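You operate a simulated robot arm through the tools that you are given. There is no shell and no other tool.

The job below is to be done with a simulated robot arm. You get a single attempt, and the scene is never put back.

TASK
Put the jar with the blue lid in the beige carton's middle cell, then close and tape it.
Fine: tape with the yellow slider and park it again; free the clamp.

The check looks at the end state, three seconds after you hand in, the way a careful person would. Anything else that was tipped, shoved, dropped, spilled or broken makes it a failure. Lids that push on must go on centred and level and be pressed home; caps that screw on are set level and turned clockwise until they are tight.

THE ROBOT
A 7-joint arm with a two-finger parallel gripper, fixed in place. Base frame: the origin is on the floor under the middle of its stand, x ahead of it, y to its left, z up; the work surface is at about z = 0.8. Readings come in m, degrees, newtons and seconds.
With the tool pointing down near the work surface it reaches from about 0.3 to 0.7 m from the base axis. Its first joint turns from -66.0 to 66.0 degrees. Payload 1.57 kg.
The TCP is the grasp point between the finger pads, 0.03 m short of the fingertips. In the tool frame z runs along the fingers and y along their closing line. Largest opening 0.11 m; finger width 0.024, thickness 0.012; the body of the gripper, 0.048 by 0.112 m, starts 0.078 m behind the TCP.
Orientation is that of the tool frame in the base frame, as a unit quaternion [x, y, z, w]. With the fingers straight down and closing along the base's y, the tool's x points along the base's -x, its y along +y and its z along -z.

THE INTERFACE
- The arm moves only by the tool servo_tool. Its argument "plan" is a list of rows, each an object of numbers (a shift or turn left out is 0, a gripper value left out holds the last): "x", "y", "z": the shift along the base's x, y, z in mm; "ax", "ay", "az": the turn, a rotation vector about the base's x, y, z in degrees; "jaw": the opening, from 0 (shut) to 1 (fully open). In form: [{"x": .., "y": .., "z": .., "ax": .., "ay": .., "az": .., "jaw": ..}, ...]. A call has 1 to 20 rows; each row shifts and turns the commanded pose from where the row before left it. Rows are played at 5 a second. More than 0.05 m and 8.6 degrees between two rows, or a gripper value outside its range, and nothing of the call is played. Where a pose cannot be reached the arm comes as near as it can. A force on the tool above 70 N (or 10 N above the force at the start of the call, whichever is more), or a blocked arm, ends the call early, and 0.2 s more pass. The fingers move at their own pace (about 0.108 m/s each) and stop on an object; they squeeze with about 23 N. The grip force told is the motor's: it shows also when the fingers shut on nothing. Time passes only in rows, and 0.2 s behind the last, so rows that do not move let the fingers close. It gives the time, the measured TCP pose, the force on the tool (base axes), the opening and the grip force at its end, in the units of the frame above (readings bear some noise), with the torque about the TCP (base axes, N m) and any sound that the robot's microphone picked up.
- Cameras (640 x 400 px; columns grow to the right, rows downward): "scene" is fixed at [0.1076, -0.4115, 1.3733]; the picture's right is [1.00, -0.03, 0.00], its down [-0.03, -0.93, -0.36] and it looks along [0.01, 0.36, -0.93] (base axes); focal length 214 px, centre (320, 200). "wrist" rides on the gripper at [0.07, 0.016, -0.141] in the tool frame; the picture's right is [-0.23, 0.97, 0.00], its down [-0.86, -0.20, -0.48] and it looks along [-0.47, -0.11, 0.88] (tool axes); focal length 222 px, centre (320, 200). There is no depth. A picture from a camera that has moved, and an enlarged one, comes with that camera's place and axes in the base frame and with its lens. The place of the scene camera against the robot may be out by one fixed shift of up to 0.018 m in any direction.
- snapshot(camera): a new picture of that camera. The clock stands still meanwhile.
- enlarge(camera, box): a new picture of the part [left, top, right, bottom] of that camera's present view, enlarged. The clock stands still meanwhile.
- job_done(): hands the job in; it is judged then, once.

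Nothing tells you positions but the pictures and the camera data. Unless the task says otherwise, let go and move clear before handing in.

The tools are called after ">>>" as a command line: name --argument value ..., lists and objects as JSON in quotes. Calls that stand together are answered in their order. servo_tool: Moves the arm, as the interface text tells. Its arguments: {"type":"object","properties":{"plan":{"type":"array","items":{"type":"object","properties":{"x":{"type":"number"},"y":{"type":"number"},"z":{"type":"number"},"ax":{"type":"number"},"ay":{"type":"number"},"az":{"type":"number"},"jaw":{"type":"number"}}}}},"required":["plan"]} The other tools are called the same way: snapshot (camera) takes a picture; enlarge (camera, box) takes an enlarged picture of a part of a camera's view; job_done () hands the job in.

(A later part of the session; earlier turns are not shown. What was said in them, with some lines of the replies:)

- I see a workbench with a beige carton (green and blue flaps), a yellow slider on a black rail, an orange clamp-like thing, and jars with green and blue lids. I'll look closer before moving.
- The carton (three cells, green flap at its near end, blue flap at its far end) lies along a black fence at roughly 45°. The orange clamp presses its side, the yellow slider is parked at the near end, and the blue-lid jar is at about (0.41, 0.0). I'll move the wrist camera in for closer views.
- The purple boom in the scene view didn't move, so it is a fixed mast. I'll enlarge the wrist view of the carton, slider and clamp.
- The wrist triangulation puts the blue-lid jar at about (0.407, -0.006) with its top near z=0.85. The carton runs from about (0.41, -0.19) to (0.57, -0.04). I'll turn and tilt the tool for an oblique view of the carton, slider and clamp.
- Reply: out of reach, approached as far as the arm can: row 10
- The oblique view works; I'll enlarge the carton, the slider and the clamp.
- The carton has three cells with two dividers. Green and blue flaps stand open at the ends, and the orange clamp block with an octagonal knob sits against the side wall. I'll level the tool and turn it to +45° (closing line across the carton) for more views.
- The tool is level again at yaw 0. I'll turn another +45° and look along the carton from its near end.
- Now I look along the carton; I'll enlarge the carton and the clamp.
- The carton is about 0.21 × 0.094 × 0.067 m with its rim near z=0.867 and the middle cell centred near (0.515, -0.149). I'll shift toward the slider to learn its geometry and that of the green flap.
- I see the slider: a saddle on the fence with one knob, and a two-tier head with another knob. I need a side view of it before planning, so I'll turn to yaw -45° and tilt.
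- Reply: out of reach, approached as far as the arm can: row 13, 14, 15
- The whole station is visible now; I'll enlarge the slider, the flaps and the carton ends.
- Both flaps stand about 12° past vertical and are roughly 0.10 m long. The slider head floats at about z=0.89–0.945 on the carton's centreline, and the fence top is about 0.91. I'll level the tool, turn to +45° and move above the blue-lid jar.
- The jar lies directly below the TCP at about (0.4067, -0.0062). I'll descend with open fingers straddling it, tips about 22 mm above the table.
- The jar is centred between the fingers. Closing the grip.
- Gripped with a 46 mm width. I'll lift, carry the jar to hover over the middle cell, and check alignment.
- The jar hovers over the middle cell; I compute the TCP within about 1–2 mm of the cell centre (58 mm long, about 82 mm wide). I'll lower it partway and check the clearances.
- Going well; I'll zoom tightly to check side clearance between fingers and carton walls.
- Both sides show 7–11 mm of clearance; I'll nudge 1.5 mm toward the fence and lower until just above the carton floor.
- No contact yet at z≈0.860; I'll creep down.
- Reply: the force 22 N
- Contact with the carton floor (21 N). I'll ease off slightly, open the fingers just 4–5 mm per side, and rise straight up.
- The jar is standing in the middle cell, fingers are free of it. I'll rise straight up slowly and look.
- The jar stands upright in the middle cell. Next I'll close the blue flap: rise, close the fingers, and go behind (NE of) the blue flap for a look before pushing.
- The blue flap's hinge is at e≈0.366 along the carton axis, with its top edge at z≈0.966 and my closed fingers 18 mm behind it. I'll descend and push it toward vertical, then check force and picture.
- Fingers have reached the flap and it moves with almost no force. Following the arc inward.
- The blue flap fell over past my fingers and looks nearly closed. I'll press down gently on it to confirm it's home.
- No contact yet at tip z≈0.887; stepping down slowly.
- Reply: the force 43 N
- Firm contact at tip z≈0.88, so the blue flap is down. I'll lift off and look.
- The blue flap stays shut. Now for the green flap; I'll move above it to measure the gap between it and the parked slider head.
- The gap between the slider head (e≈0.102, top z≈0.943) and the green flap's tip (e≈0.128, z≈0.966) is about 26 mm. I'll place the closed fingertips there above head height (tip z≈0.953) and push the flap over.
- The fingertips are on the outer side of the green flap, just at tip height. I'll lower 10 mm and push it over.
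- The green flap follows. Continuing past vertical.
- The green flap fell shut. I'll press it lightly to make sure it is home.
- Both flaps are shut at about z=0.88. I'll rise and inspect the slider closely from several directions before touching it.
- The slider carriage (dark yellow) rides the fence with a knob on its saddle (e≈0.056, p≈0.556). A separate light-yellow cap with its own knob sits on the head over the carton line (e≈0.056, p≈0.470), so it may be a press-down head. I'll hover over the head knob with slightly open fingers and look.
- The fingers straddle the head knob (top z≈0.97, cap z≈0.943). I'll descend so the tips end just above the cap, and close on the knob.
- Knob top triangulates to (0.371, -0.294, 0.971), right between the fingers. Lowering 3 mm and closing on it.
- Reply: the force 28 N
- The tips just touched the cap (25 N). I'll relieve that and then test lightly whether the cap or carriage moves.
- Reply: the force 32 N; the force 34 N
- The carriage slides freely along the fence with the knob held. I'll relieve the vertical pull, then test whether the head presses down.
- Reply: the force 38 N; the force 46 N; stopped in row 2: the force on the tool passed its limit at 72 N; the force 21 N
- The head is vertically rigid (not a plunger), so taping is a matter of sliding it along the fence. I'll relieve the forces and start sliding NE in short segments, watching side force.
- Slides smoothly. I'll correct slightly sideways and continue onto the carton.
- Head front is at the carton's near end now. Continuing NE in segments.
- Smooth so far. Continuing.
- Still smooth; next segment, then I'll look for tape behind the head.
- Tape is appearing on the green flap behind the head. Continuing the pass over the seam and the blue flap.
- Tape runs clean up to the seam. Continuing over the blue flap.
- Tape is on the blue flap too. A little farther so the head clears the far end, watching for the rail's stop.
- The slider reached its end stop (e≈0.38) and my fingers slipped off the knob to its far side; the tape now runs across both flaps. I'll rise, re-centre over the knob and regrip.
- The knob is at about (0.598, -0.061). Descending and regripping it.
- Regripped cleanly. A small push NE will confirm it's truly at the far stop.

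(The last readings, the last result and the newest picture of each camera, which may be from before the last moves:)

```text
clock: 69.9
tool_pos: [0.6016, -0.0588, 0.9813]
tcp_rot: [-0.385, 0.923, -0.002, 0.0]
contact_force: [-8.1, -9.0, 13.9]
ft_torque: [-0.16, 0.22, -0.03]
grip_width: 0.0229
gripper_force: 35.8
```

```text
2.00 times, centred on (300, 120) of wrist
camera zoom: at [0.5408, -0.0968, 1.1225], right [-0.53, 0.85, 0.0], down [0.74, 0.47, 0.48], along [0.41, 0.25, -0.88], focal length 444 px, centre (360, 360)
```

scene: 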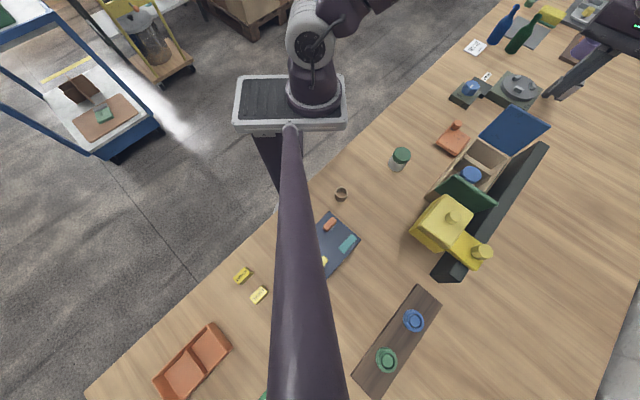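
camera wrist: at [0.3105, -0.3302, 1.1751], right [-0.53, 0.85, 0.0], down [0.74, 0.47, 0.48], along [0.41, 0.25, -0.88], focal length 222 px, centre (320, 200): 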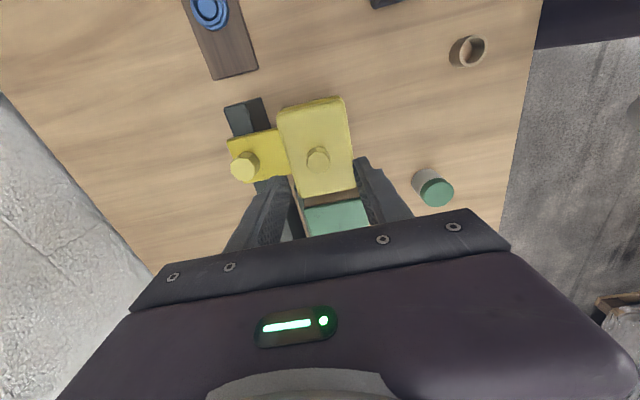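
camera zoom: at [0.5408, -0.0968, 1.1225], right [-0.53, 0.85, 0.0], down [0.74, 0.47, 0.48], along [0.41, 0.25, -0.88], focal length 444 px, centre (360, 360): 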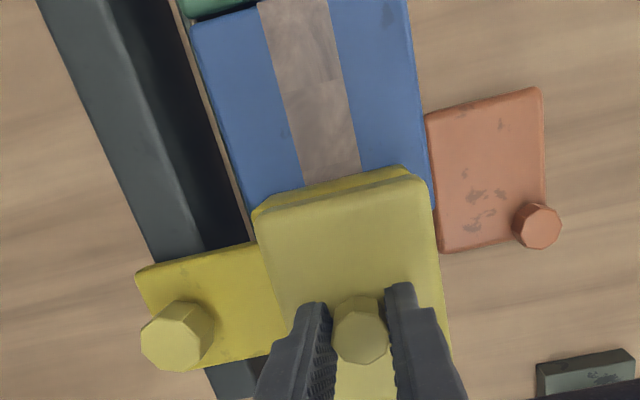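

That's the far stop (12 N back). Now sliding the head back SW toward its park spot, in segments with force checks.

>>> servo_tool --plan '[{"x": -5.6, "y": -5.7}, {"x": -5.6, "y": -5.7}, {"x": -5.6, "y": -5.7}, {"x": -5.6, "y": -5.7}, {"x": -5.6, "y": -5.7}, {"x": -5.6, "y": -5.7}, {"x": -5.6, "y": -5.7}, {"x": -5.6, "y": -5.7}, {}]'

>>> enlarge --camera "scene" --box '[410, 80, 570, 270]'

```text
clock: 71.9
tool_pos: [0.5567, -0.103, 0.9817]
tcp_rot: [-0.385, 0.923, -0.002, 0.001]
contact_force: [0.7, 0.8, 8.5]
ft_torque: [0.13, -0.09, 0.04]
grip_width: 0.0229
gripper_force: 35.0
```

```text
2.11 times, centred on (490, 175) of scene
camera zoom: at [0.1074, -0.4115, 1.3733], right [1.0, -0.03, 0.0], down [-0.03, -0.93, -0.36], along [0.01, 0.36, -0.93], focal length 452 px, centre (-38, 253)
```

zoom: 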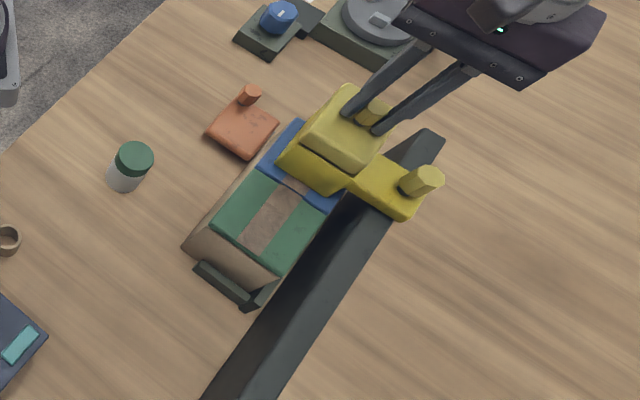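

>>> servo_tool --plan '[{"x": -5.6, "y": -5.7, "z": 0.3}, {"x": -5.6, "y": -5.7}, {"x": -5.6, "y": -5.7}, {"x": -5.6, "y": -5.7}, {"x": -5.6, "y": -5.7}, {"x": -5.6, "y": -5.7}, {"x": -5.6, "y": -5.7}, {"x": -5.6, "y": -5.7}, {"x": -5.6, "y": -5.7}, {"x": -5.6, "y": -5.7}, {"x": -5.6, "y": -5.7}, {"x": -5.6, "y": -5.7}, {}]'

>>> servo_tool --plan '[{"x": -5.6, "y": -5.7}, {"x": -5.6, "y": -5.7}, {"x": -5.6, "y": -5.7}, {"x": -5.6, "y": -5.7}, {"x": -5.6, "y": -5.7}, {"x": -5.6, "y": -5.7}, {"x": -5.6, "y": -5.7}, {"x": -5.6, "y": -5.7}, {"x": -5.6, "y": -5.7}, {"x": -5.6, "y": -5.7}, {}]'

```text
clock: 74.7
tool_pos: [0.4895, -0.1721, 0.9815]
tcp_rot: [-0.385, 0.923, -0.001, 0.0]
contact_force: [-0.2, -0.2, -12.4]
ft_torque: [0.17, -0.11, 0.05]
grip_width: 0.0224
gripper_force: 35.1
```

```text
clock: 77.1
tool_pos: [0.4341, -0.2295, 0.9815]
tcp_rot: [-0.385, 0.923, -0.002, 0.001]
contact_force: [1.3, 1.0, 10.6]
ft_torque: [0.22, -0.14, 0.02]
grip_width: 0.023
gripper_force: 35.4
```

Sliding smoothly; about 90 mm to go to park.

>>> servo_tool --plan '[{"x": -5.6, "y": -5.7, "z": 0.3}, {"x": -5.6, "y": -5.7}, {"x": -5.6, "y": -5.7}, {"x": -5.6, "y": -5.7}, {"x": -5.6, "y": -5.7}, {"x": -5.6, "y": -5.7}, {"x": -5.6, "y": -5.7}, {"x": -5.6, "y": -5.7}, {"x": -5.6, "y": -5.7}, {}]'

>>> servo_tool --plan '[{"x": -4.2, "y": -4.3}, {"x": -3.5, "y": -3.6}, {}]'

>>> enlarge --camera "wrist" --box '[200, 70, 440, 220]'

```text
clock: 79.3
tool_pos: [0.3837, -0.279, 0.981]
tcp_rot: [-0.385, 0.923, -0.001, 0.0]
contact_force: [0.1, 1.0, -14.1]
ft_torque: [0.14, -0.11, 0.01]
grip_width: 0.023
gripper_force: 35.6
```

```text
clock: 80.1
tool_pos: [0.3762, -0.2884, 0.9822]
tcp_rot: [-0.385, 0.923, -0.001, 0.0]
contact_force: [0.9, 0.7, -8.4]
ft_torque: [0.08, -0.03, 0.02]
grip_width: 0.0227
gripper_force: 35.3
```

```text
2.67 times, centred on (320, 145) of wrist
camera zoom: at [0.3154, -0.3261, 1.1222], right [-0.53, 0.85, 0.0], down [0.74, 0.47, 0.48], along [0.41, 0.25, -0.88], focal length 592 px, centre (320, 347)
```

zoom: 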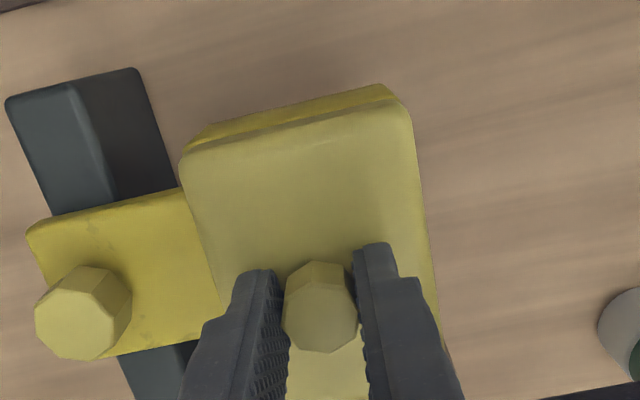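

About 8 mm remain to the original park position (comparing the fence end with the first grip picture). Final nudge.

>>> servo_tool --plan '[{"x": -2.8, "y": -2.9, "z": -0.4}, {"x": -2.8, "y": -2.9}, {}]'

>>> enlarge --camera "wrist" --box '[200, 70, 440, 220]'

```text
clock: 80.9
tool_pos: [0.3712, -0.2939, 0.9813]
tcp_rot: [-0.385, 0.923, -0.001, 0.0]
contact_force: [1.2, 0.3, -5.2]
ft_torque: [0.07, -0.03, 0.04]
grip_width: 0.023
gripper_force: 35.3
```

```text
2.67 times, centred on (320, 145) of wrist
camera zoom: at [0.3099, -0.3318, 1.1223], right [-0.53, 0.85, 0.0], down [0.74, 0.47, 0.48], along [0.41, 0.25, -0.88], focal length 592 px, centre (320, 347)
```

zoom: 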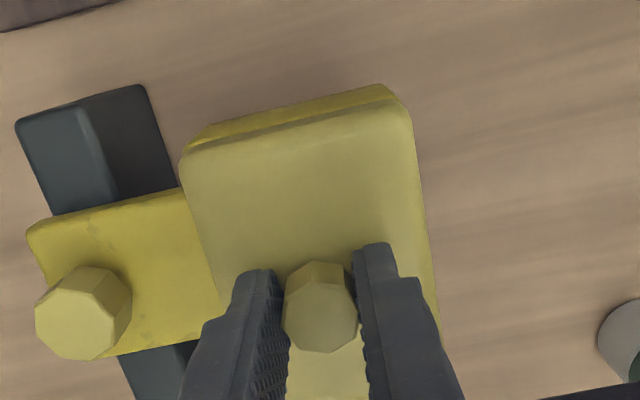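

It matches the starting picture to within about a millimetre. A tiny extra nudge tells me whether a park stop is there.

>>> servo_tool --plan '[{"x": -1, "y": -1}, {"x": -0.7, "y": -0.7}, {}]'

```text
clock: 81.7
tool_pos: [0.3701, -0.2951, 0.9813]
tcp_rot: [-0.385, 0.923, -0.001, 0.001]
contact_force: [10.0, 10.0, -5.8]
ft_torque: [0.33, -0.33, 0.04]
grip_width: 0.0228
gripper_force: 35.1
```

14 N back: it's against its park stop. I'll release the knob and rise.

>>> servo_tool --plan '[{"x": 0.3, "y": 0.3, "z": 0.3}, {"jaw": 0.5}, {}, {"z": 15}, {"z": 30}, {"z": 30}, {}]'

>>> snapshot --camera "scene"

>>> enlarge --camera "scene" --box '[400, 100, 540, 290]'

>>> enlarge --camera "wrist" --box '[120, 20, 440, 220]'

```text
clock: 83.3
tool_pos: [0.3689, -0.2944, 1.057]
tcp_rot: [-0.385, 0.923, -0.001, 0.001]
contact_force: [-0.2, -0.3, 0.6]
ft_torque: [-0.01, 0.0, 0.03]
grip_width: 0.055
gripper_force: 0.0
```

```text
taken
```

scene: 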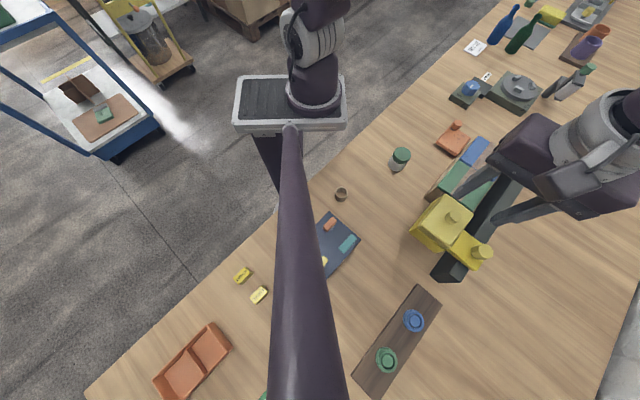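

```text
2.11 times, centred on (470, 195) of scene
camera zoom: at [0.1076, -0.4115, 1.3733], right [1.0, -0.03, 0.0], down [-0.03, -0.93, -0.36], along [0.01, 0.36, -0.93], focal length 452 px, centre (4, 210)
```

zoom: 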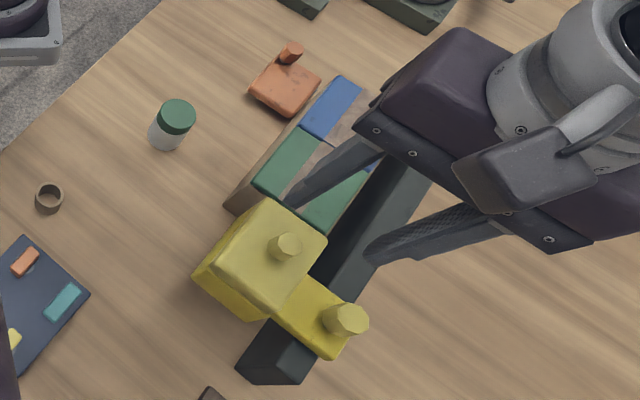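

```text
2.00 times, centred on (280, 120) of wrist
camera zoom: at [0.3088, -0.3334, 1.1978], right [-0.53, 0.85, 0.0], down [0.74, 0.47, 0.48], along [0.41, 0.25, -0.88], focal length 444 px, centre (400, 360)
```

zoom: 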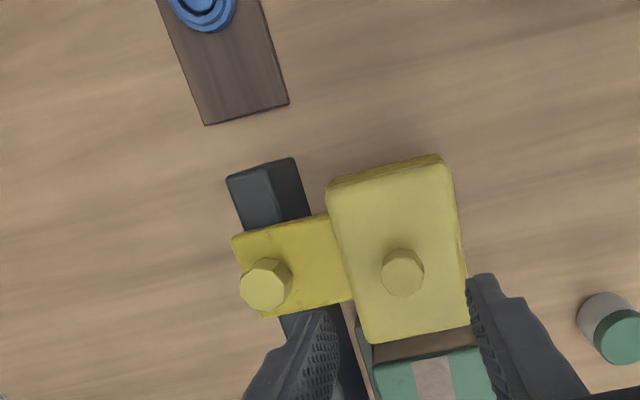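

The slider is parked. Next I'll hover over the clamp, check the whole tape strip, and study the clamp.

>>> servo_tool --plan '[{"x": 22, "y": 39}, {"x": 22, "y": 39}, {"x": 22, "y": 39}, {"x": 22, "y": 39}, {"x": 22, "y": 39}, {"x": 21, "y": 39}, {}]'

>>> snapshot --camera "wrist"

>>> enlarge --camera "scene" --box '[410, 100, 520, 220]'

```text
clock: 84.9
tool_pos: [0.5024, -0.0613, 1.0555]
tcp_rot: [-0.385, 0.923, -0.001, 0.001]
contact_force: [0.3, 0.0, 0.5]
ft_torque: [0.01, 0.03, 0.01]
grip_width: 0.0552
gripper_force: 0.0
```

```text
taken
camera wrist: at [0.4413, -0.0992, 1.1968], right [-0.53, 0.85, 0.0], down [0.74, 0.47, 0.48], along [0.41, 0.25, -0.88], focal length 222 px, centre (320, 200)
```

wrist: 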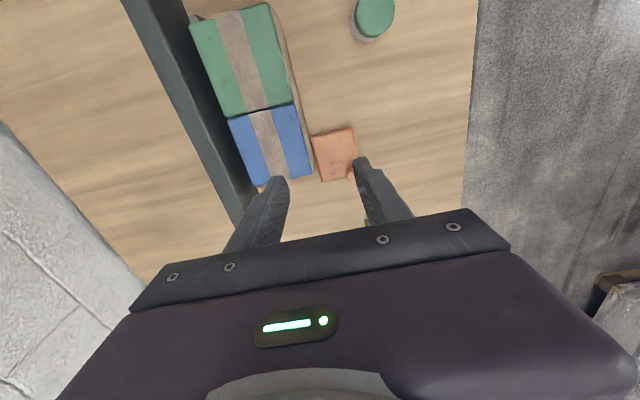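

```text
3.33 times, centred on (465, 160) of scene
camera zoom: at [0.1076, -0.4115, 1.3733], right [1.0, -0.03, 0.0], down [-0.03, -0.93, -0.36], along [0.01, 0.36, -0.93], focal length 715 px, centre (-163, 333)
```

zoom: 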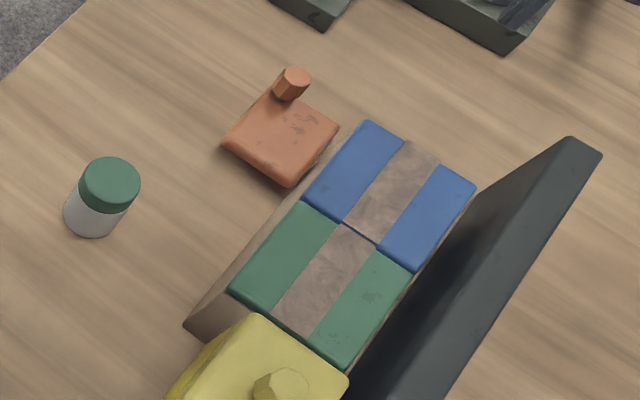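

The tape spans both flaps from end to end. Now a close look at the clamp.

>>> enlarge --camera "wrist" --box '[280, 100, 400, 200]'

>>> enlarge --camera "wrist" --box '[180, 0, 380, 200]'

>>> enlarge --camera "scene" --box '[430, 110, 480, 160]'

```text
4.00 times, centred on (340, 150) of wrist
camera zoom: at [0.4413, -0.0992, 1.1968], right [-0.53, 0.85, 0.0], down [0.74, 0.47, 0.48], along [0.41, 0.25, -0.88], focal length 888 px, centre (240, 400)
```

zoom: 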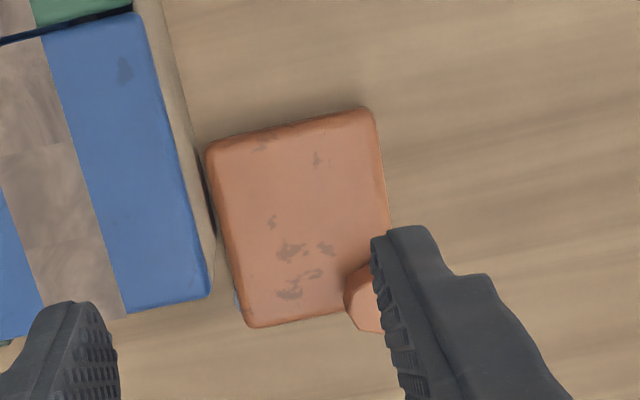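

```text
2.00 times, centred on (280, 100) of wrist
camera zoom: at [0.4413, -0.0992, 1.1968], right [-0.53, 0.85, 0.0], down [0.74, 0.47, 0.48], along [0.41, 0.25, -0.88], focal length 444 px, centre (400, 400)
```

zoom: 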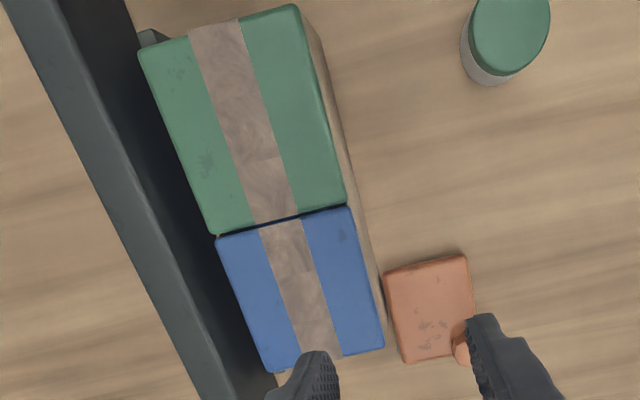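

```text
8.00 times, centred on (455, 135) of scene
camera zoom: at [0.1076, -0.4115, 1.3733], right [1.0, -0.03, 0.0], down [-0.03, -0.93, -0.36], along [0.01, 0.36, -0.93], focal length 1716 px, centre (-760, 720)
```

zoom: 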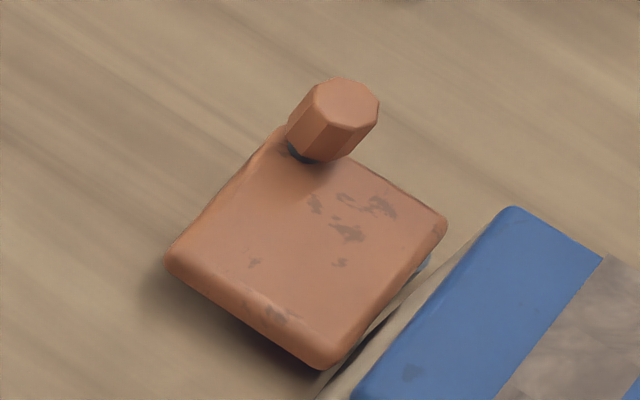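

The clamp block (top z≈0.821) touches the carton wall and carries a knob at (0.533, 0.024), top z≈0.853. A small bluish bit shows between block and carton; I'll zoom in on it from a different spot.

>>> servo_tool --plan '[{"x": 15, "y": 25, "z": -20}, {"x": 10, "y": 25, "z": -20}, {}]'

>>> snapshot --camera "wrist"

>>> enlarge --camera "wrist" --box '[240, 80, 360, 200]'

>>> enlarge --camera "scene" --box '[450, 115, 480, 145]'

```text
clock: 85.7
tool_pos: [0.5259, -0.0124, 1.0156]
tcp_rot: [-0.385, 0.923, -0.002, 0.001]
contact_force: [-0.4, 0.0, 0.3]
ft_torque: [-0.02, 0.0, 0.02]
grip_width: 0.0551
gripper_force: 0.1
```

```text
taken
camera wrist: at [0.4648, -0.0497, 1.1569], right [-0.53, 0.85, 0.0], down [0.74, 0.47, 0.48], along [0.41, 0.25, -0.88], focal length 222 px, centre (320, 200)
```

wrist: 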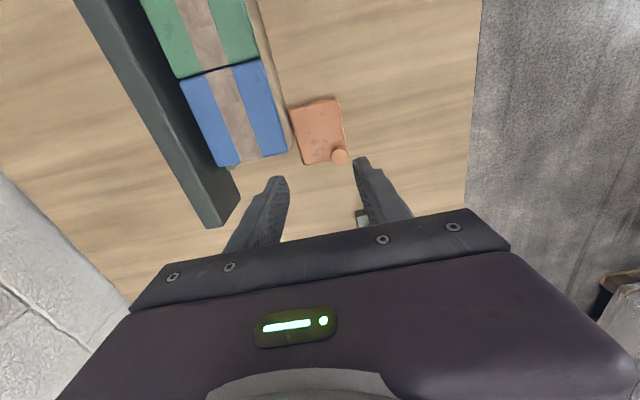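

```text
3.33 times, centred on (300, 140) of wrist
camera zoom: at [0.4648, -0.0497, 1.1569], right [-0.53, 0.85, 0.0], down [0.74, 0.47, 0.48], along [0.41, 0.25, -0.88], focal length 740 px, centre (387, 400)
```

zoom: 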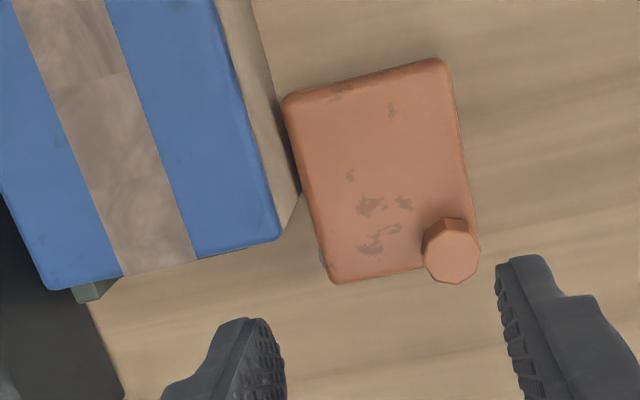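

```text
13.33 times, centred on (465, 130) of scene
camera zoom: at [0.1076, -0.4115, 1.3733], right [1.0, -0.03, 0.0], down [-0.03, -0.93, -0.36], along [0.01, 0.36, -0.93], focal length 2860 px, centre (-1613, 1133)
```

zoom: 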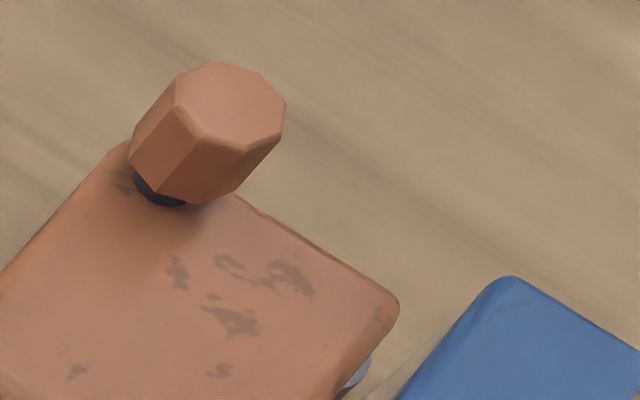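

The bluish bit is a small rounded pin under the block's corner, possibly a pivot or pad. I'll move over the knob and descend to grip it, then test gently which way the clamp moves.

>>> servo_tool --plan '[{"x": 6.6, "y": 37.4, "z": -15}, {"z": -40}, {"z": -30}, {}]'

>>> enlarge --camera "wrist" --box '[180, 60, 440, 220]'

```text
clock: 86.7
tool_pos: [0.5325, 0.0264, 0.9302]
tcp_rot: [-0.385, 0.923, -0.002, 0.0]
contact_force: [-0.1, 0.4, -1.0]
ft_torque: [-0.01, 0.01, 0.0]
grip_width: 0.0548
gripper_force: 0.0
```

```text
2.46 times, centred on (310, 140) of wrist
camera zoom: at [0.4714, -0.012, 1.0715], right [-0.53, 0.85, 0.0], down [0.74, 0.47, 0.48], along [0.41, 0.25, -0.88], focal length 547 px, centre (345, 348)
```

zoom: 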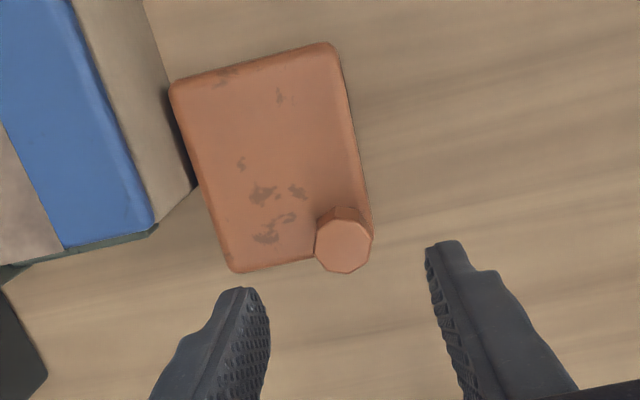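

The knob is centred under the gripper at (0.533, 0.026). Descending and closing on it.

>>> servo_tool --plan '[{"z": -30}, {"z": -25}, {"z": -12}, {}]'

>>> enlarge --camera "wrist" --box '[180, 60, 440, 220]'

>>> enlarge --camera "scene" --box '[410, 90, 510, 190]'

```text
clock: 87.7
tool_pos: [0.5313, 0.0269, 0.8649]
tcp_rot: [-0.385, 0.923, -0.002, 0.001]
contact_force: [-0.4, -0.1, 0.7]
ft_torque: [0.0, 0.04, 0.01]
grip_width: 0.0551
gripper_force: 0.1
```

```text
2.46 times, centred on (310, 140) of wrist
camera zoom: at [0.4711, -0.0121, 1.005], right [-0.53, 0.85, 0.0], down [0.74, 0.47, 0.48], along [0.41, 0.25, -0.88], focal length 547 px, centre (345, 348)
```

zoom: 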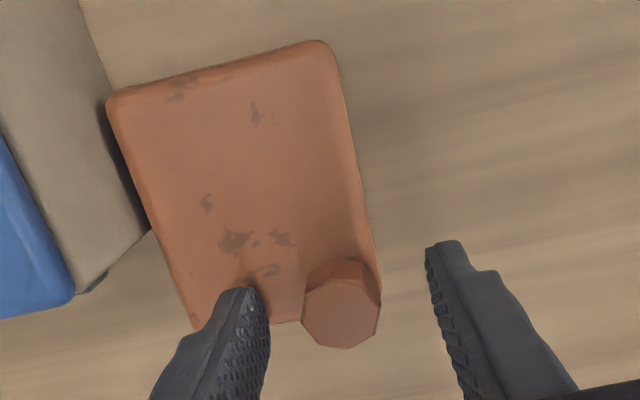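

```text
4.00 times, centred on (460, 140) of scene
camera zoom: at [0.1076, -0.4115, 1.3733], right [1.0, -0.03, 0.0], down [-0.03, -0.93, -0.36], along [0.01, 0.36, -0.93], focal length 858 px, centre (-240, 440)
```

zoom: 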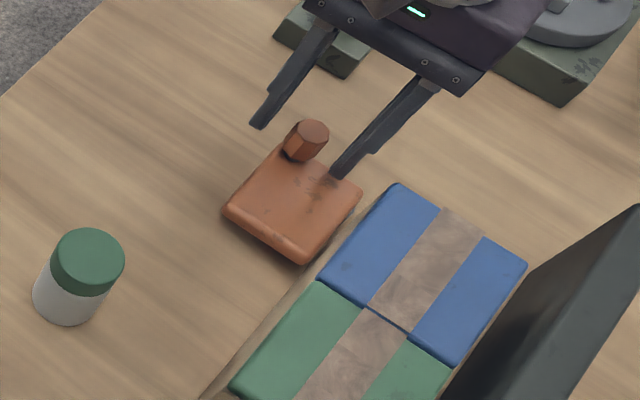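

>>> servo_tool --plan '[{"z": -4}, {}, {"jaw": 0.1}, {}, {}, {}]'

>>> enlarge --camera "wrist" --box '[180, 60, 440, 220]'

```text
clock: 89.1
tool_pos: [0.5327, 0.0244, 0.86]
tcp_rot: [-0.384, 0.923, -0.002, 0.001]
contact_force: [13.2, -12.7, -10.0]
ft_torque: [-0.16, -0.31, 0.04]
grip_width: 0.0252
gripper_force: 36.6
```

```text
2.46 times, centred on (310, 140) of wrist
camera zoom: at [0.4719, -0.0127, 1.0014], right [-0.53, 0.85, 0.0], down [0.74, 0.47, 0.48], along [0.41, 0.25, -0.88], focal length 547 px, centre (345, 348)
```

zoom: 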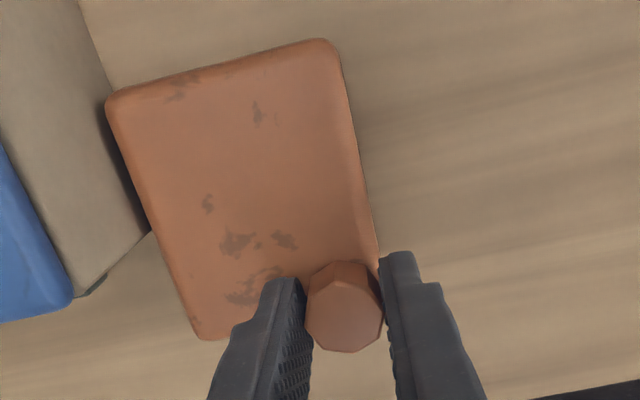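

Gripped. The knob holds against about 18 N sideways (away from the carton), so it is not a free slide that way. I'll relieve this, then test small motions.

>>> servo_tool --plan '[{"x": 0.65, "y": -0.65, "z": -0.3}, {}]'

>>> servo_tool --plan '[{"x": 1, "y": 1}, {}]'

>>> servo_tool --plan '[{"x": -2, "y": -2}, {}]'

```text
clock: 89.7
tool_pos: [0.5343, 0.0266, 0.8604]
tcp_rot: [-0.385, 0.923, -0.002, 0.001]
contact_force: [9.7, -10.8, 1.9]
ft_torque: [-0.24, -0.16, -0.02]
grip_width: 0.0252
gripper_force: 36.5
```

```text
clock: 90.3
tool_pos: [0.5327, 0.026, 0.8604]
tcp_rot: [-0.383, 0.924, -0.002, 0.0]
contact_force: [3.1, -14.6, 11.4]
ft_torque: [-0.47, 0.19, -0.35]
grip_width: 0.0251
gripper_force: 36.7
```

```text
clock: 90.9
tool_pos: [0.5335, 0.0257, 0.8605]
tcp_rot: [-0.385, 0.923, -0.001, 0.003]
contact_force: [15.1, -4.3, 3.0]
ft_torque: [-0.07, -0.29, 0.38]
grip_width: 0.0253
gripper_force: 36.5
```

It resists both ways along the carton. I'll recentre and try pulling directly away from the carton a bit harder.

>>> servo_tool --plan '[{"x": 1, "y": 1}, {"x": -1, "y": 1}, {}]'

>>> servo_tool --plan '[{"x": -0.8, "y": 0.8}, {}]'

>>> servo_tool --plan '[{"x": -0.8, "y": 0.8}, {}]'

>>> enlarge --camera "wrist" --box '[180, 60, 440, 220]'

```text
clock: 91.7
tool_pos: [0.5329, 0.0253, 0.8605]
tcp_rot: [-0.385, 0.923, -0.002, 0.002]
contact_force: [23.6, -12.1, -1.6]
ft_torque: [-0.17, -0.61, 0.33]
grip_width: 0.0253
gripper_force: 36.6
```

```text
clock: 92.3
tool_pos: [0.5323, 0.025, 0.8608]
tcp_rot: [-0.385, 0.923, -0.003, 0.002]
contact_force: [31.5, -23.3, -2.1]
ft_torque: [-0.6, -0.53, 0.05]
grip_width: 0.0256
gripper_force: 37.3
```

```text
clock: 92.9
tool_pos: [0.5332, 0.0255, 0.8607]
tcp_rot: [-0.385, 0.923, -0.002, 0.002]
contact_force: [36.8, -31.6, -7.4]
ft_torque: [-0.52, -0.75, -0.03]
grip_width: 0.0255
gripper_force: 36.7
```

```text
2.46 times, centred on (310, 140) of wrist
camera zoom: at [0.4711, -0.0123, 1.0011], right [-0.53, 0.85, -0.01], down [0.74, 0.47, 0.48], along [0.41, 0.25, -0.88], focal length 547 px, centre (345, 348)
```

zoom: 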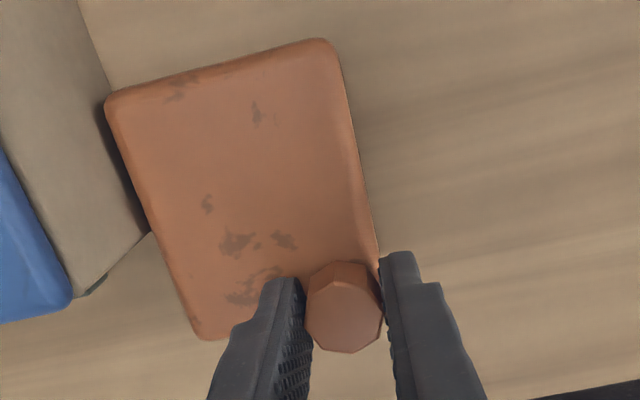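

It holds at 48 N, so it isn't a straight pull. I'll relieve this and test lifting the knob and swinging it along the carton direction.

>>> servo_tool --plan '[{"x": 1.2, "y": -1.2}, {"x": 0.9, "y": -0.9}, {}]'

>>> servo_tool --plan '[{"z": 1}, {}]'

>>> servo_tool --plan '[{"z": 1}, {}]'

```text
clock: 93.7
tool_pos: [0.5326, 0.0257, 0.8608]
tcp_rot: [-0.385, 0.923, -0.002, 0.0]
contact_force: [24.3, -20.1, 4.1]
ft_torque: [-0.35, -0.6, -0.05]
grip_width: 0.0253
gripper_force: 36.1
```

```text
clock: 94.3
tool_pos: [0.5329, 0.0256, 0.8611]
tcp_rot: [-0.386, 0.923, -0.001, 0.0]
contact_force: [29.0, -18.7, -18.4]
ft_torque: [-0.25, -0.72, 0.07]
grip_width: 0.0251
gripper_force: 37.2
```

```text
clock: 94.9
tool_pos: [0.5323, 0.0258, 0.8624]
tcp_rot: [-0.384, 0.923, -0.001, 0.0]
contact_force: [30.0, -21.2, -33.2]
ft_torque: [-0.32, -0.54, 0.03]
grip_width: 0.0254
gripper_force: 37.2
```

Lifting is rigid too. Relieving, then testing the swing toward +e (NE) with a slight accompanying turn, as a pivot at the pin would need.

>>> servo_tool --plan '[{"z": -1.8, "x": 1, "y": -1}, {"x": 0.9, "y": -0.9}, {}]'

>>> servo_tool --plan '[{"x": 0.8, "y": -0.8}, {}]'

```text
clock: 95.7
tool_pos: [0.5326, 0.0257, 0.861]
tcp_rot: [-0.386, 0.922, 0.0, 0.001]
contact_force: [-1.7, -3.3, 29.7]
ft_torque: [-0.23, 0.32, -0.13]
grip_width: 0.0254
gripper_force: 36.9
```

```text
clock: 96.3
tool_pos: [0.5329, 0.0263, 0.8604]
tcp_rot: [-0.385, 0.923, 0.0, 0.0]
contact_force: [-13.3, 13.6, 32.6]
ft_torque: [0.32, 0.42, -0.02]
grip_width: 0.0253
gripper_force: 37.2
```

>>> servo_tool --plan '[{"z": 0.9, "x": -0.5, "y": 0.5}, {}]'

>>> servo_tool --plan '[{"x": 1, "y": 1, "az": -1.3}, {"x": 1, "y": 1, "az": -1.3}, {}]'

>>> enlarge --camera "wrist" --box '[180, 60, 440, 220]'

```text
clock: 96.9
tool_pos: [0.5336, 0.0259, 0.8611]
tcp_rot: [-0.386, 0.923, -0.001, 0.001]
contact_force: [-11.6, 19.4, 9.7]
ft_torque: [0.82, -0.02, 0.2]
grip_width: 0.0253
gripper_force: 36.7
```

```text
clock: 97.7
tool_pos: [0.5345, 0.0273, 0.861]
tcp_rot: [-0.363, 0.932, 0.0, -0.002]
contact_force: [-19.3, 22.3, -1.5]
ft_torque: [0.6, 0.4, -0.04]
grip_width: 0.0253
gripper_force: 37.1
```

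```text
2.46 times, centred on (310, 140) of wrist
camera zoom: at [0.4727, -0.0086, 1.0021], right [-0.49, 0.87, 0.0], down [0.76, 0.43, 0.48], along [0.41, 0.23, -0.88], focal length 547 px, centre (345, 348)
```

zoom: 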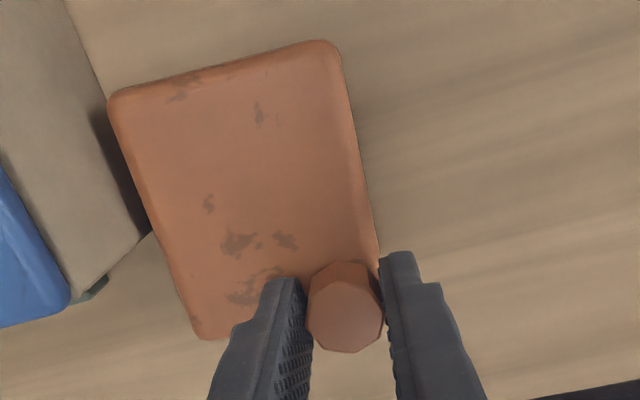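

The block turned 2.7° with the gripper at almost no torque. So the clamp is a swing clamp pivoting on that small pin near (0.578, -0.016), and the knob swings clockwise (toward NE) to free it. I'll follow that arc in small steps, correcting with the forces.

>>> servo_tool --plan '[{"x": 2.6, "y": 5.0, "az": -5}, {}]'

>>> servo_tool --plan '[{"x": 4.2, "y": 3.2, "az": -5}, {}]'

>>> enlarge --camera "wrist" --box '[180, 60, 440, 220]'

```text
clock: 98.3
tool_pos: [0.5387, 0.0305, 0.8613]
tcp_rot: [-0.322, 0.947, -0.002, 0.0]
contact_force: [-13.4, 9.8, -9.9]
ft_torque: [-0.1, 0.73, -0.2]
grip_width: 0.0252
gripper_force: 36.3
```

```text
clock: 98.9
tool_pos: [0.5439, 0.0329, 0.8617]
tcp_rot: [-0.28, 0.96, -0.002, 0.001]
contact_force: [-7.5, 1.6, -14.8]
ft_torque: [0.07, 0.23, -0.25]
grip_width: 0.0252
gripper_force: 36.7
```

```text
2.46 times, centred on (310, 140) of wrist
camera zoom: at [0.4759, 0.0097, 1.002], right [-0.33, 0.94, 0.0], down [0.83, 0.29, 0.48], along [0.45, 0.16, -0.88], focal length 547 px, centre (345, 348)
```

zoom: 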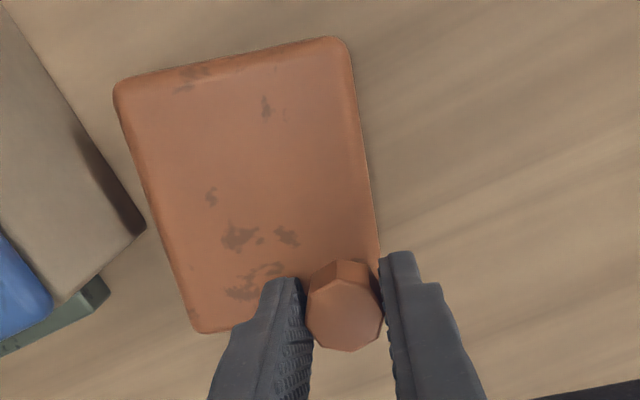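

The clamp is swinging off the carton cleanly with low forces. Continuing along the arc.

>>> servo_tool --plan '[{"x": 4.4, "y": 2.9, "z": -0.7, "az": -5}, {"x": 4.7, "y": 2.4, "az": -5}, {}]'

>>> servo_tool --plan '[{"x": 4.9, "y": 2.0, "az": -5}, {"x": 5.1, "y": 1.6, "az": -5}, {}]'

>>> enlarge --camera "wrist" --box '[120, 40, 440, 220]'

>>> enlarge --camera "scene" --box '[410, 80, 520, 190]'

```text
clock: 99.7
tool_pos: [0.5539, 0.0378, 0.8607]
tcp_rot: [-0.195, 0.981, -0.002, 0.002]
contact_force: [-0.2, -11.5, -0.8]
ft_torque: [-0.21, 0.12, -0.18]
grip_width: 0.0254
gripper_force: 36.6
```

```text
clock: 100.5
tool_pos: [0.5622, 0.0396, 0.8617]
tcp_rot: [-0.109, 0.994, -0.002, 0.001]
contact_force: [0.2, -31.5, 16.4]
ft_torque: [-0.86, 0.49, -0.19]
grip_width: 0.0251
gripper_force: 37.3
```

```text
2.00 times, centred on (280, 130) of wrist
camera zoom: at [0.4908, 0.0412, 1.002], right [0.01, 1.0, -0.01], down [0.88, -0.01, 0.48], along [0.48, -0.01, -0.88], focal length 444 px, centre (400, 340)
```

zoom: 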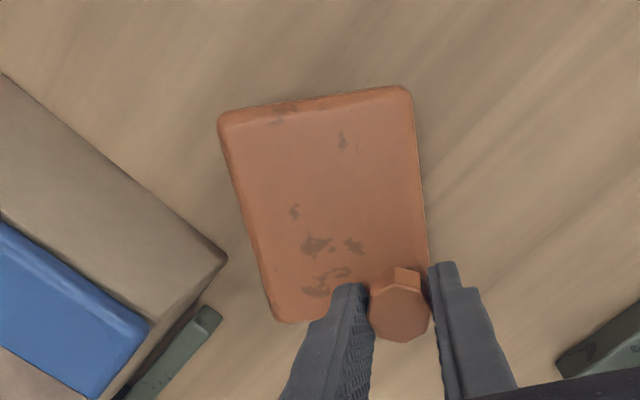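

```text
3.64 times, centred on (465, 135) of scene
camera zoom: at [0.1072, -0.4122, 1.3731], right [1.0, -0.03, 0.0], down [-0.03, -0.93, -0.36], along [0.01, 0.36, -0.93], focal length 780 px, centre (-207, 436)
```

zoom: 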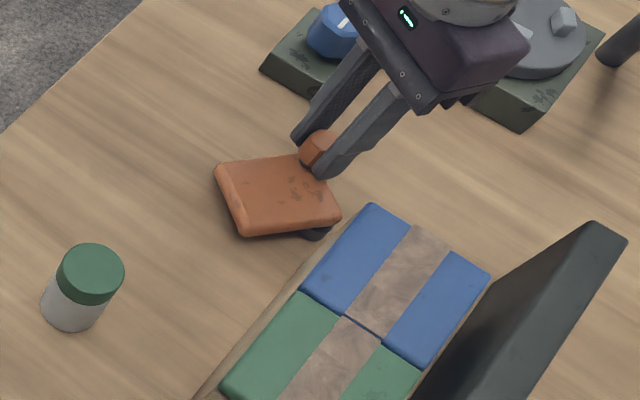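

Already 33° open; the arc radius is slightly smaller than I assumed, so I'll correct inward and continue.

>>> servo_tool --plan '[{"x": 5.2, "y": -1.6, "z": 0.6, "az": -5}, {"x": 5.1, "y": 0, "az": -5}, {}]'

>>> servo_tool --plan '[{"x": 5.1, "y": -0.4, "az": -5}, {"x": 5.1, "y": -0.8, "az": -5}, {}]'

>>> enlarge --camera "wrist" --box '[120, 40, 440, 220]'

```text
clock: 101.3
tool_pos: [0.5728, 0.0399, 0.8612]
tcp_rot: [-0.023, 1.0, -0.001, 0.0]
contact_force: [-4.3, -26.1, 0.6]
ft_torque: [-0.6, 0.02, -0.16]
grip_width: 0.0249
gripper_force: 36.6
```

```text
clock: 102.1
tool_pos: [0.5818, 0.0389, 0.8624]
tcp_rot: [0.065, 0.998, -0.001, -0.003]
contact_force: [-15.8, -27.2, -3.0]
ft_torque: [-0.59, 0.72, -0.31]
grip_width: 0.0254
gripper_force: 36.6
```

```text
2.00 times, centred on (280, 130) of wrist
camera zoom: at [0.5151, 0.0639, 1.0023], right [0.35, 0.94, -0.01], down [0.82, -0.31, 0.48], along [0.44, -0.17, -0.88], focal length 444 px, centre (400, 340)
```

zoom: 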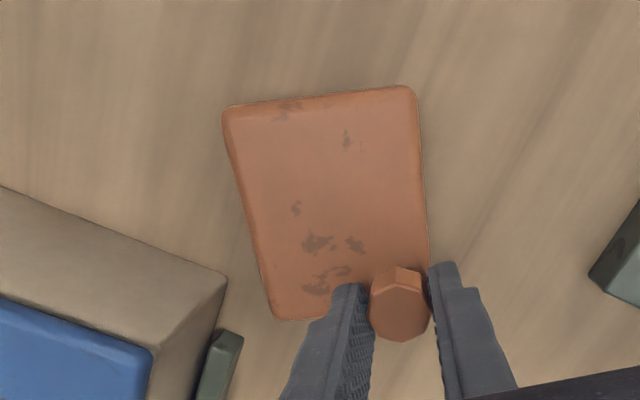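

About 53° open. Refit of the pivot gives (0.571, -0.017) with radius 0.057; I'll follow that arc further, looking for the open stop.

>>> servo_tool --plan '[{"x": 3.6, "y": -3.6, "az": -5}, {"x": 4.7, "y": -1.6, "az": -5}, {}]'

>>> servo_tool --plan '[{"x": 4.6, "y": -2.0, "az": -5}, {"x": 4.3, "y": -2.4, "az": -5}, {}]'

>>> enlarge --camera "wrist" --box '[120, 40, 440, 220]'

>>> enlarge --camera "scene" --box '[410, 80, 520, 190]'

```text
clock: 102.9
tool_pos: [0.5914, 0.0354, 0.8605]
tcp_rot: [0.151, 0.989, -0.001, -0.001]
contact_force: [-15.3, -13.0, -5.8]
ft_torque: [-0.3, 0.81, -0.31]
grip_width: 0.0252
gripper_force: 36.8
```

```text
clock: 103.7
tool_pos: [0.5992, 0.0295, 0.8619]
tcp_rot: [0.237, 0.971, -0.001, -0.001]
contact_force: [-18.6, -11.5, -3.3]
ft_torque: [-0.37, 0.44, -0.37]
grip_width: 0.0252
gripper_force: 36.5
```

```text
2.00 times, centred on (280, 130) of wrist
camera zoom: at [0.5452, 0.0765, 1.0023], right [0.65, 0.76, 0.0], down [0.67, -0.57, 0.48], along [0.36, -0.31, -0.88], focal length 444 px, centre (400, 340)
```

zoom: 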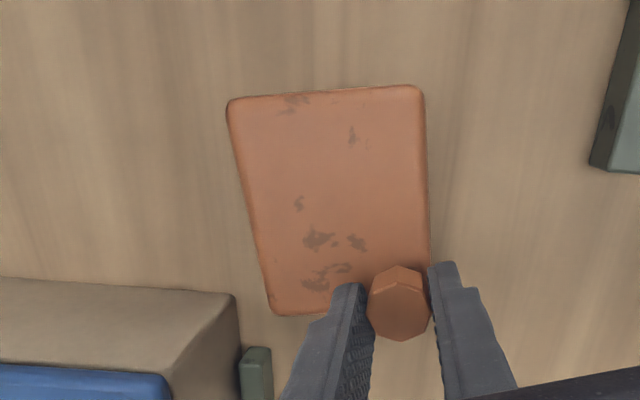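

```text
3.64 times, centred on (465, 135) of scene
camera zoom: at [0.1072, -0.4118, 1.3732], right [1.0, -0.03, 0.0], down [-0.03, -0.93, -0.36], along [0.01, 0.36, -0.93], focal length 780 px, centre (-207, 436)
```

zoom: 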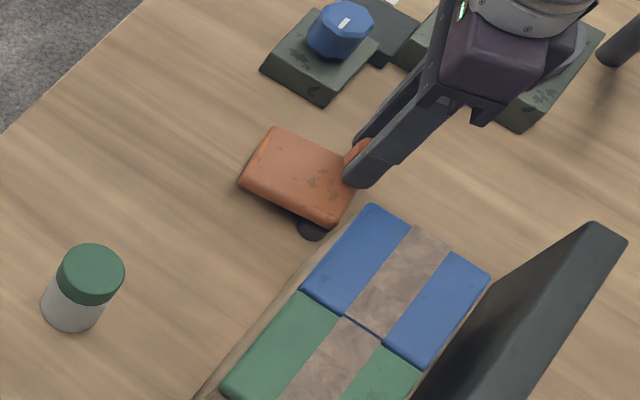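

73° open with the pivot base visible and only light friction. A bit further to about 90°, checking for a stop.

>>> servo_tool --plan '[{"x": 3.2, "y": -4.2, "az": -5}, {"x": 3.9, "y": -3.1, "az": -5}, {}]'

>>> servo_tool --plan '[{"x": 3.5, "y": -3.5, "az": -5}, {"x": 3.2, "y": -3.8, "az": -4}, {}]'

>>> enlarge --camera "wrist" --box '[120, 40, 440, 220]'

```text
clock: 104.5
tool_pos: [0.6048, 0.0253, 0.8627]
tcp_rot: [0.319, 0.948, -0.001, -0.003]
contact_force: [-24.9, 2.9, 5.8]
ft_torque: [-0.1, 0.45, 0.03]
grip_width: 0.0253
gripper_force: 36.8
```

```text
clock: 105.3
tool_pos: [0.6142, 0.0162, 0.8626]
tcp_rot: [0.394, 0.919, -0.001, 0.001]
contact_force: [-10.2, 0.4, 5.6]
ft_torque: [-0.09, 0.27, 0.2]
grip_width: 0.0247
gripper_force: 36.1
```

```text
2.00 times, centred on (280, 130) of wrist
camera zoom: at [0.5776, 0.0766, 1.0029], right [0.86, 0.51, 0.0], down [0.45, -0.76, 0.48], along [0.24, -0.41, -0.88], focal length 444 px, centre (400, 340)
```

zoom: 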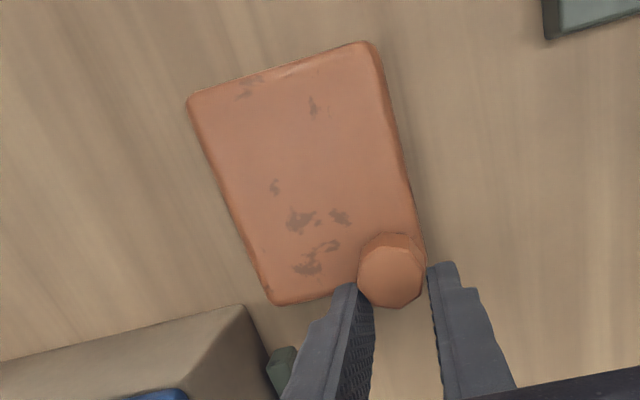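

The knob slid out a little as the clamp reached its open stop (about 80°). I'll release, rise and check.

>>> servo_tool --plan '[{"jaw": 0.4}, {}, {"z": 15}, {"z": 30}, {"z": 40}, {"z": 40}, {}]'

>>> snapshot --camera "wrist"

>>> snapshot --camera "scene"

```text
clock: 106.9
tool_pos: [0.6139, 0.0159, 0.9891]
tcp_rot: [0.393, 0.919, -0.003, -0.001]
contact_force: [0.1, 0.0, -0.6]
ft_torque: [-0.02, 0.01, 0.0]
grip_width: 0.0442
gripper_force: 0.2
```

```text
taken
camera wrist: at [0.5777, 0.0775, 1.1286], right [0.86, 0.51, 0.0], down [0.45, -0.76, 0.48], along [0.24, -0.41, -0.88], focal length 222 px, centre (320, 200)
```

wrist: 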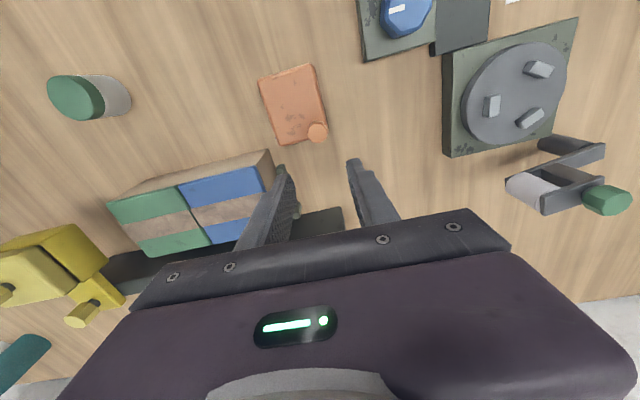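

```text
taken
```

scene: 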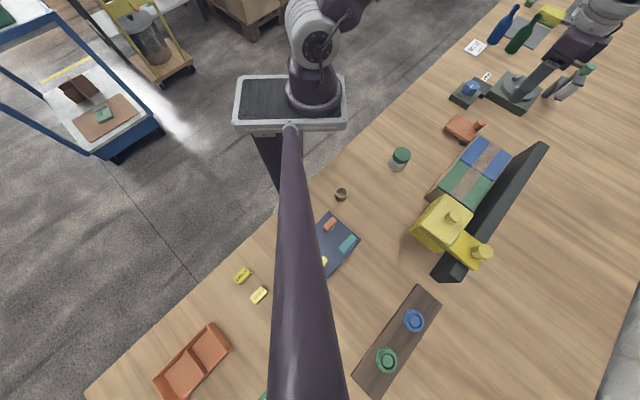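

The clamp has swung clear of the carton. I'll verify everything in zoomed views.

>>> enlarge --camera "wrist" --box '[90, 40, 350, 240]'

>>> enlarge --camera "scene" --box '[405, 105, 555, 290]'

>>> enlarge --camera "scene" --box '[425, 100, 515, 190]'

```text
2.00 times, centred on (220, 140) of wrist
camera zoom: at [0.5777, 0.0775, 1.1286], right [0.86, 0.51, 0.0], down [0.45, -0.76, 0.48], along [0.24, -0.41, -0.88], focal length 444 px, centre (520, 320)
```

zoom: 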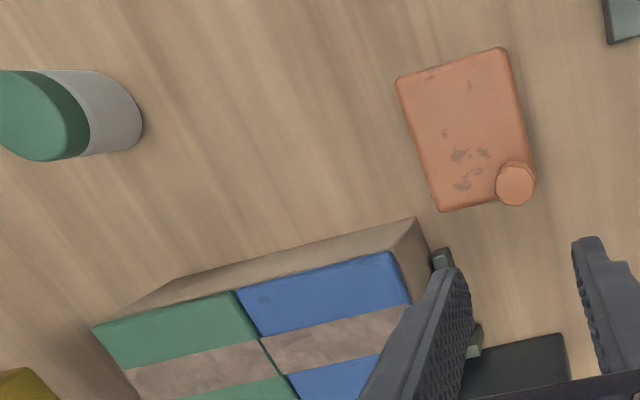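

```text
2.16 times, centred on (480, 198) of scene
camera zoom: at [0.1076, -0.4115, 1.3733], right [1.0, -0.03, 0.0], down [-0.03, -0.93, -0.36], along [0.01, 0.36, -0.93], focal length 464 px, centre (-26, 205)
```

zoom: 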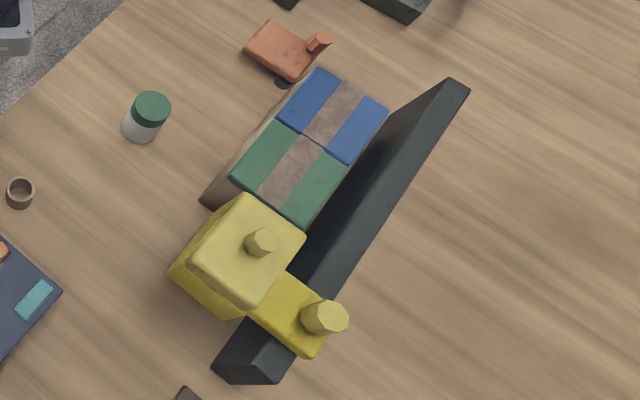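

```text
4.44 times, centred on (470, 145) of scene
camera zoom: at [0.1076, -0.4115, 1.3733], right [1.0, -0.03, 0.0], down [-0.03, -0.93, -0.36], along [0.01, 0.36, -0.93], focal length 953 px, centre (-347, 444)
```

zoom: 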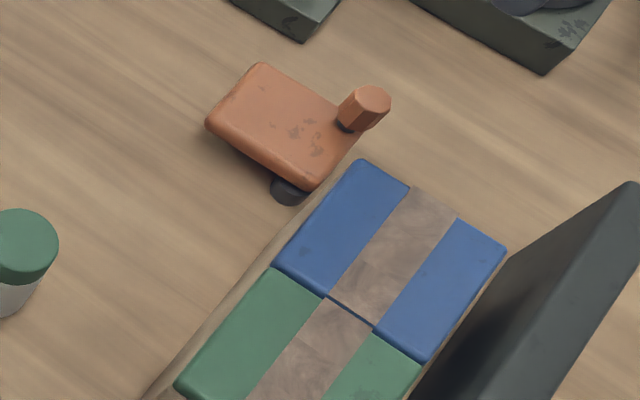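

All is as wanted: jar inside, both flaps shut and taped end to end, slider on its park stop, clamp swung open, nothing else moved. I'll raise the arm clear and take a final look.

>>> servo_tool --plan '[{"z": 40}, {"z": 40}, {"x": -30, "y": 20, "z": 20}, {}, {}]'

>>> snapshot --camera "scene"

>>> enlarge --camera "wrist" --box '[60, 40, 360, 240]'

```text
clock: 108.1
tool_pos: [0.5837, 0.0359, 1.0864]
tcp_rot: [0.393, 0.92, -0.001, -0.001]
contact_force: [-1.4, -0.3, 0.1]
ft_torque: [-0.01, 0.05, 0.01]
grip_width: 0.0439
gripper_force: 0.0
```

```text
taken
```

scene: 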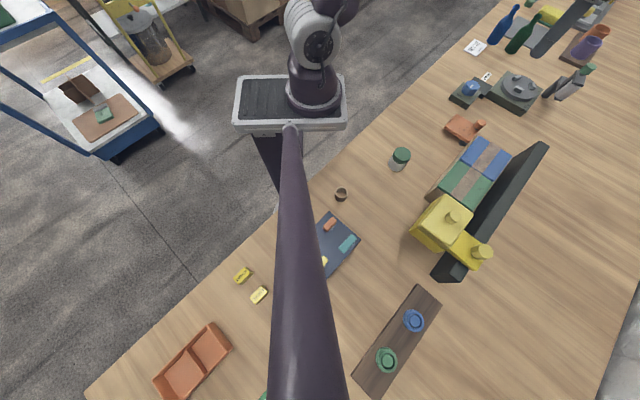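

```text
2.00 times, centred on (210, 140) of wrist
camera zoom: at [0.5473, 0.0976, 1.227], right [0.86, 0.51, 0.0], down [0.45, -0.76, 0.48], along [0.24, -0.41, -0.88], focal length 444 px, centre (540, 320)
```

zoom: 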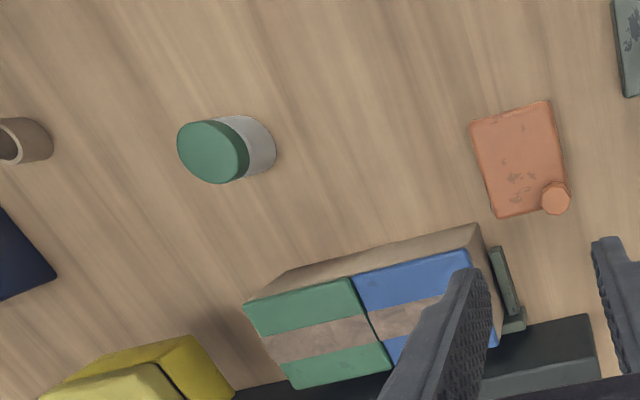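

The final views show the carton shut and taped across both flaps. The slider is parked, the clamp has swung free and the arm is clear. Handing in.

>>> job_done

```text
The job is handed in.
```

The blue-lid jar is in the carton's middle cell, and the carton is closed and taped. I've handed the job in, but the check's result hasn't come back.

- **Jar:** it was set down on the carton floor and stood upright in the middle cell before I closed the flaps.
- **Flaps:** both are shut. I pressed each one until it met firm resistance.
- **Tape:** one pass of the yellow slider laid tape across both flaps, from one end of the carton to the other. My grip slipped off its knob when it hit the far stop, so I took hold again before sliding it back.
- **Slider:** it is back at its starting spot, against the stop there.
- **Clamp:** it pivots rather than pulls off, so I swung it about 80° away from the carton until it stopped. The knob slid partly out of my grip as it reached that stop, and the clamp stayed open after I let go.

In the last pictures nothing else on the bench looked moved, and the arm was clear with the gripper empty.
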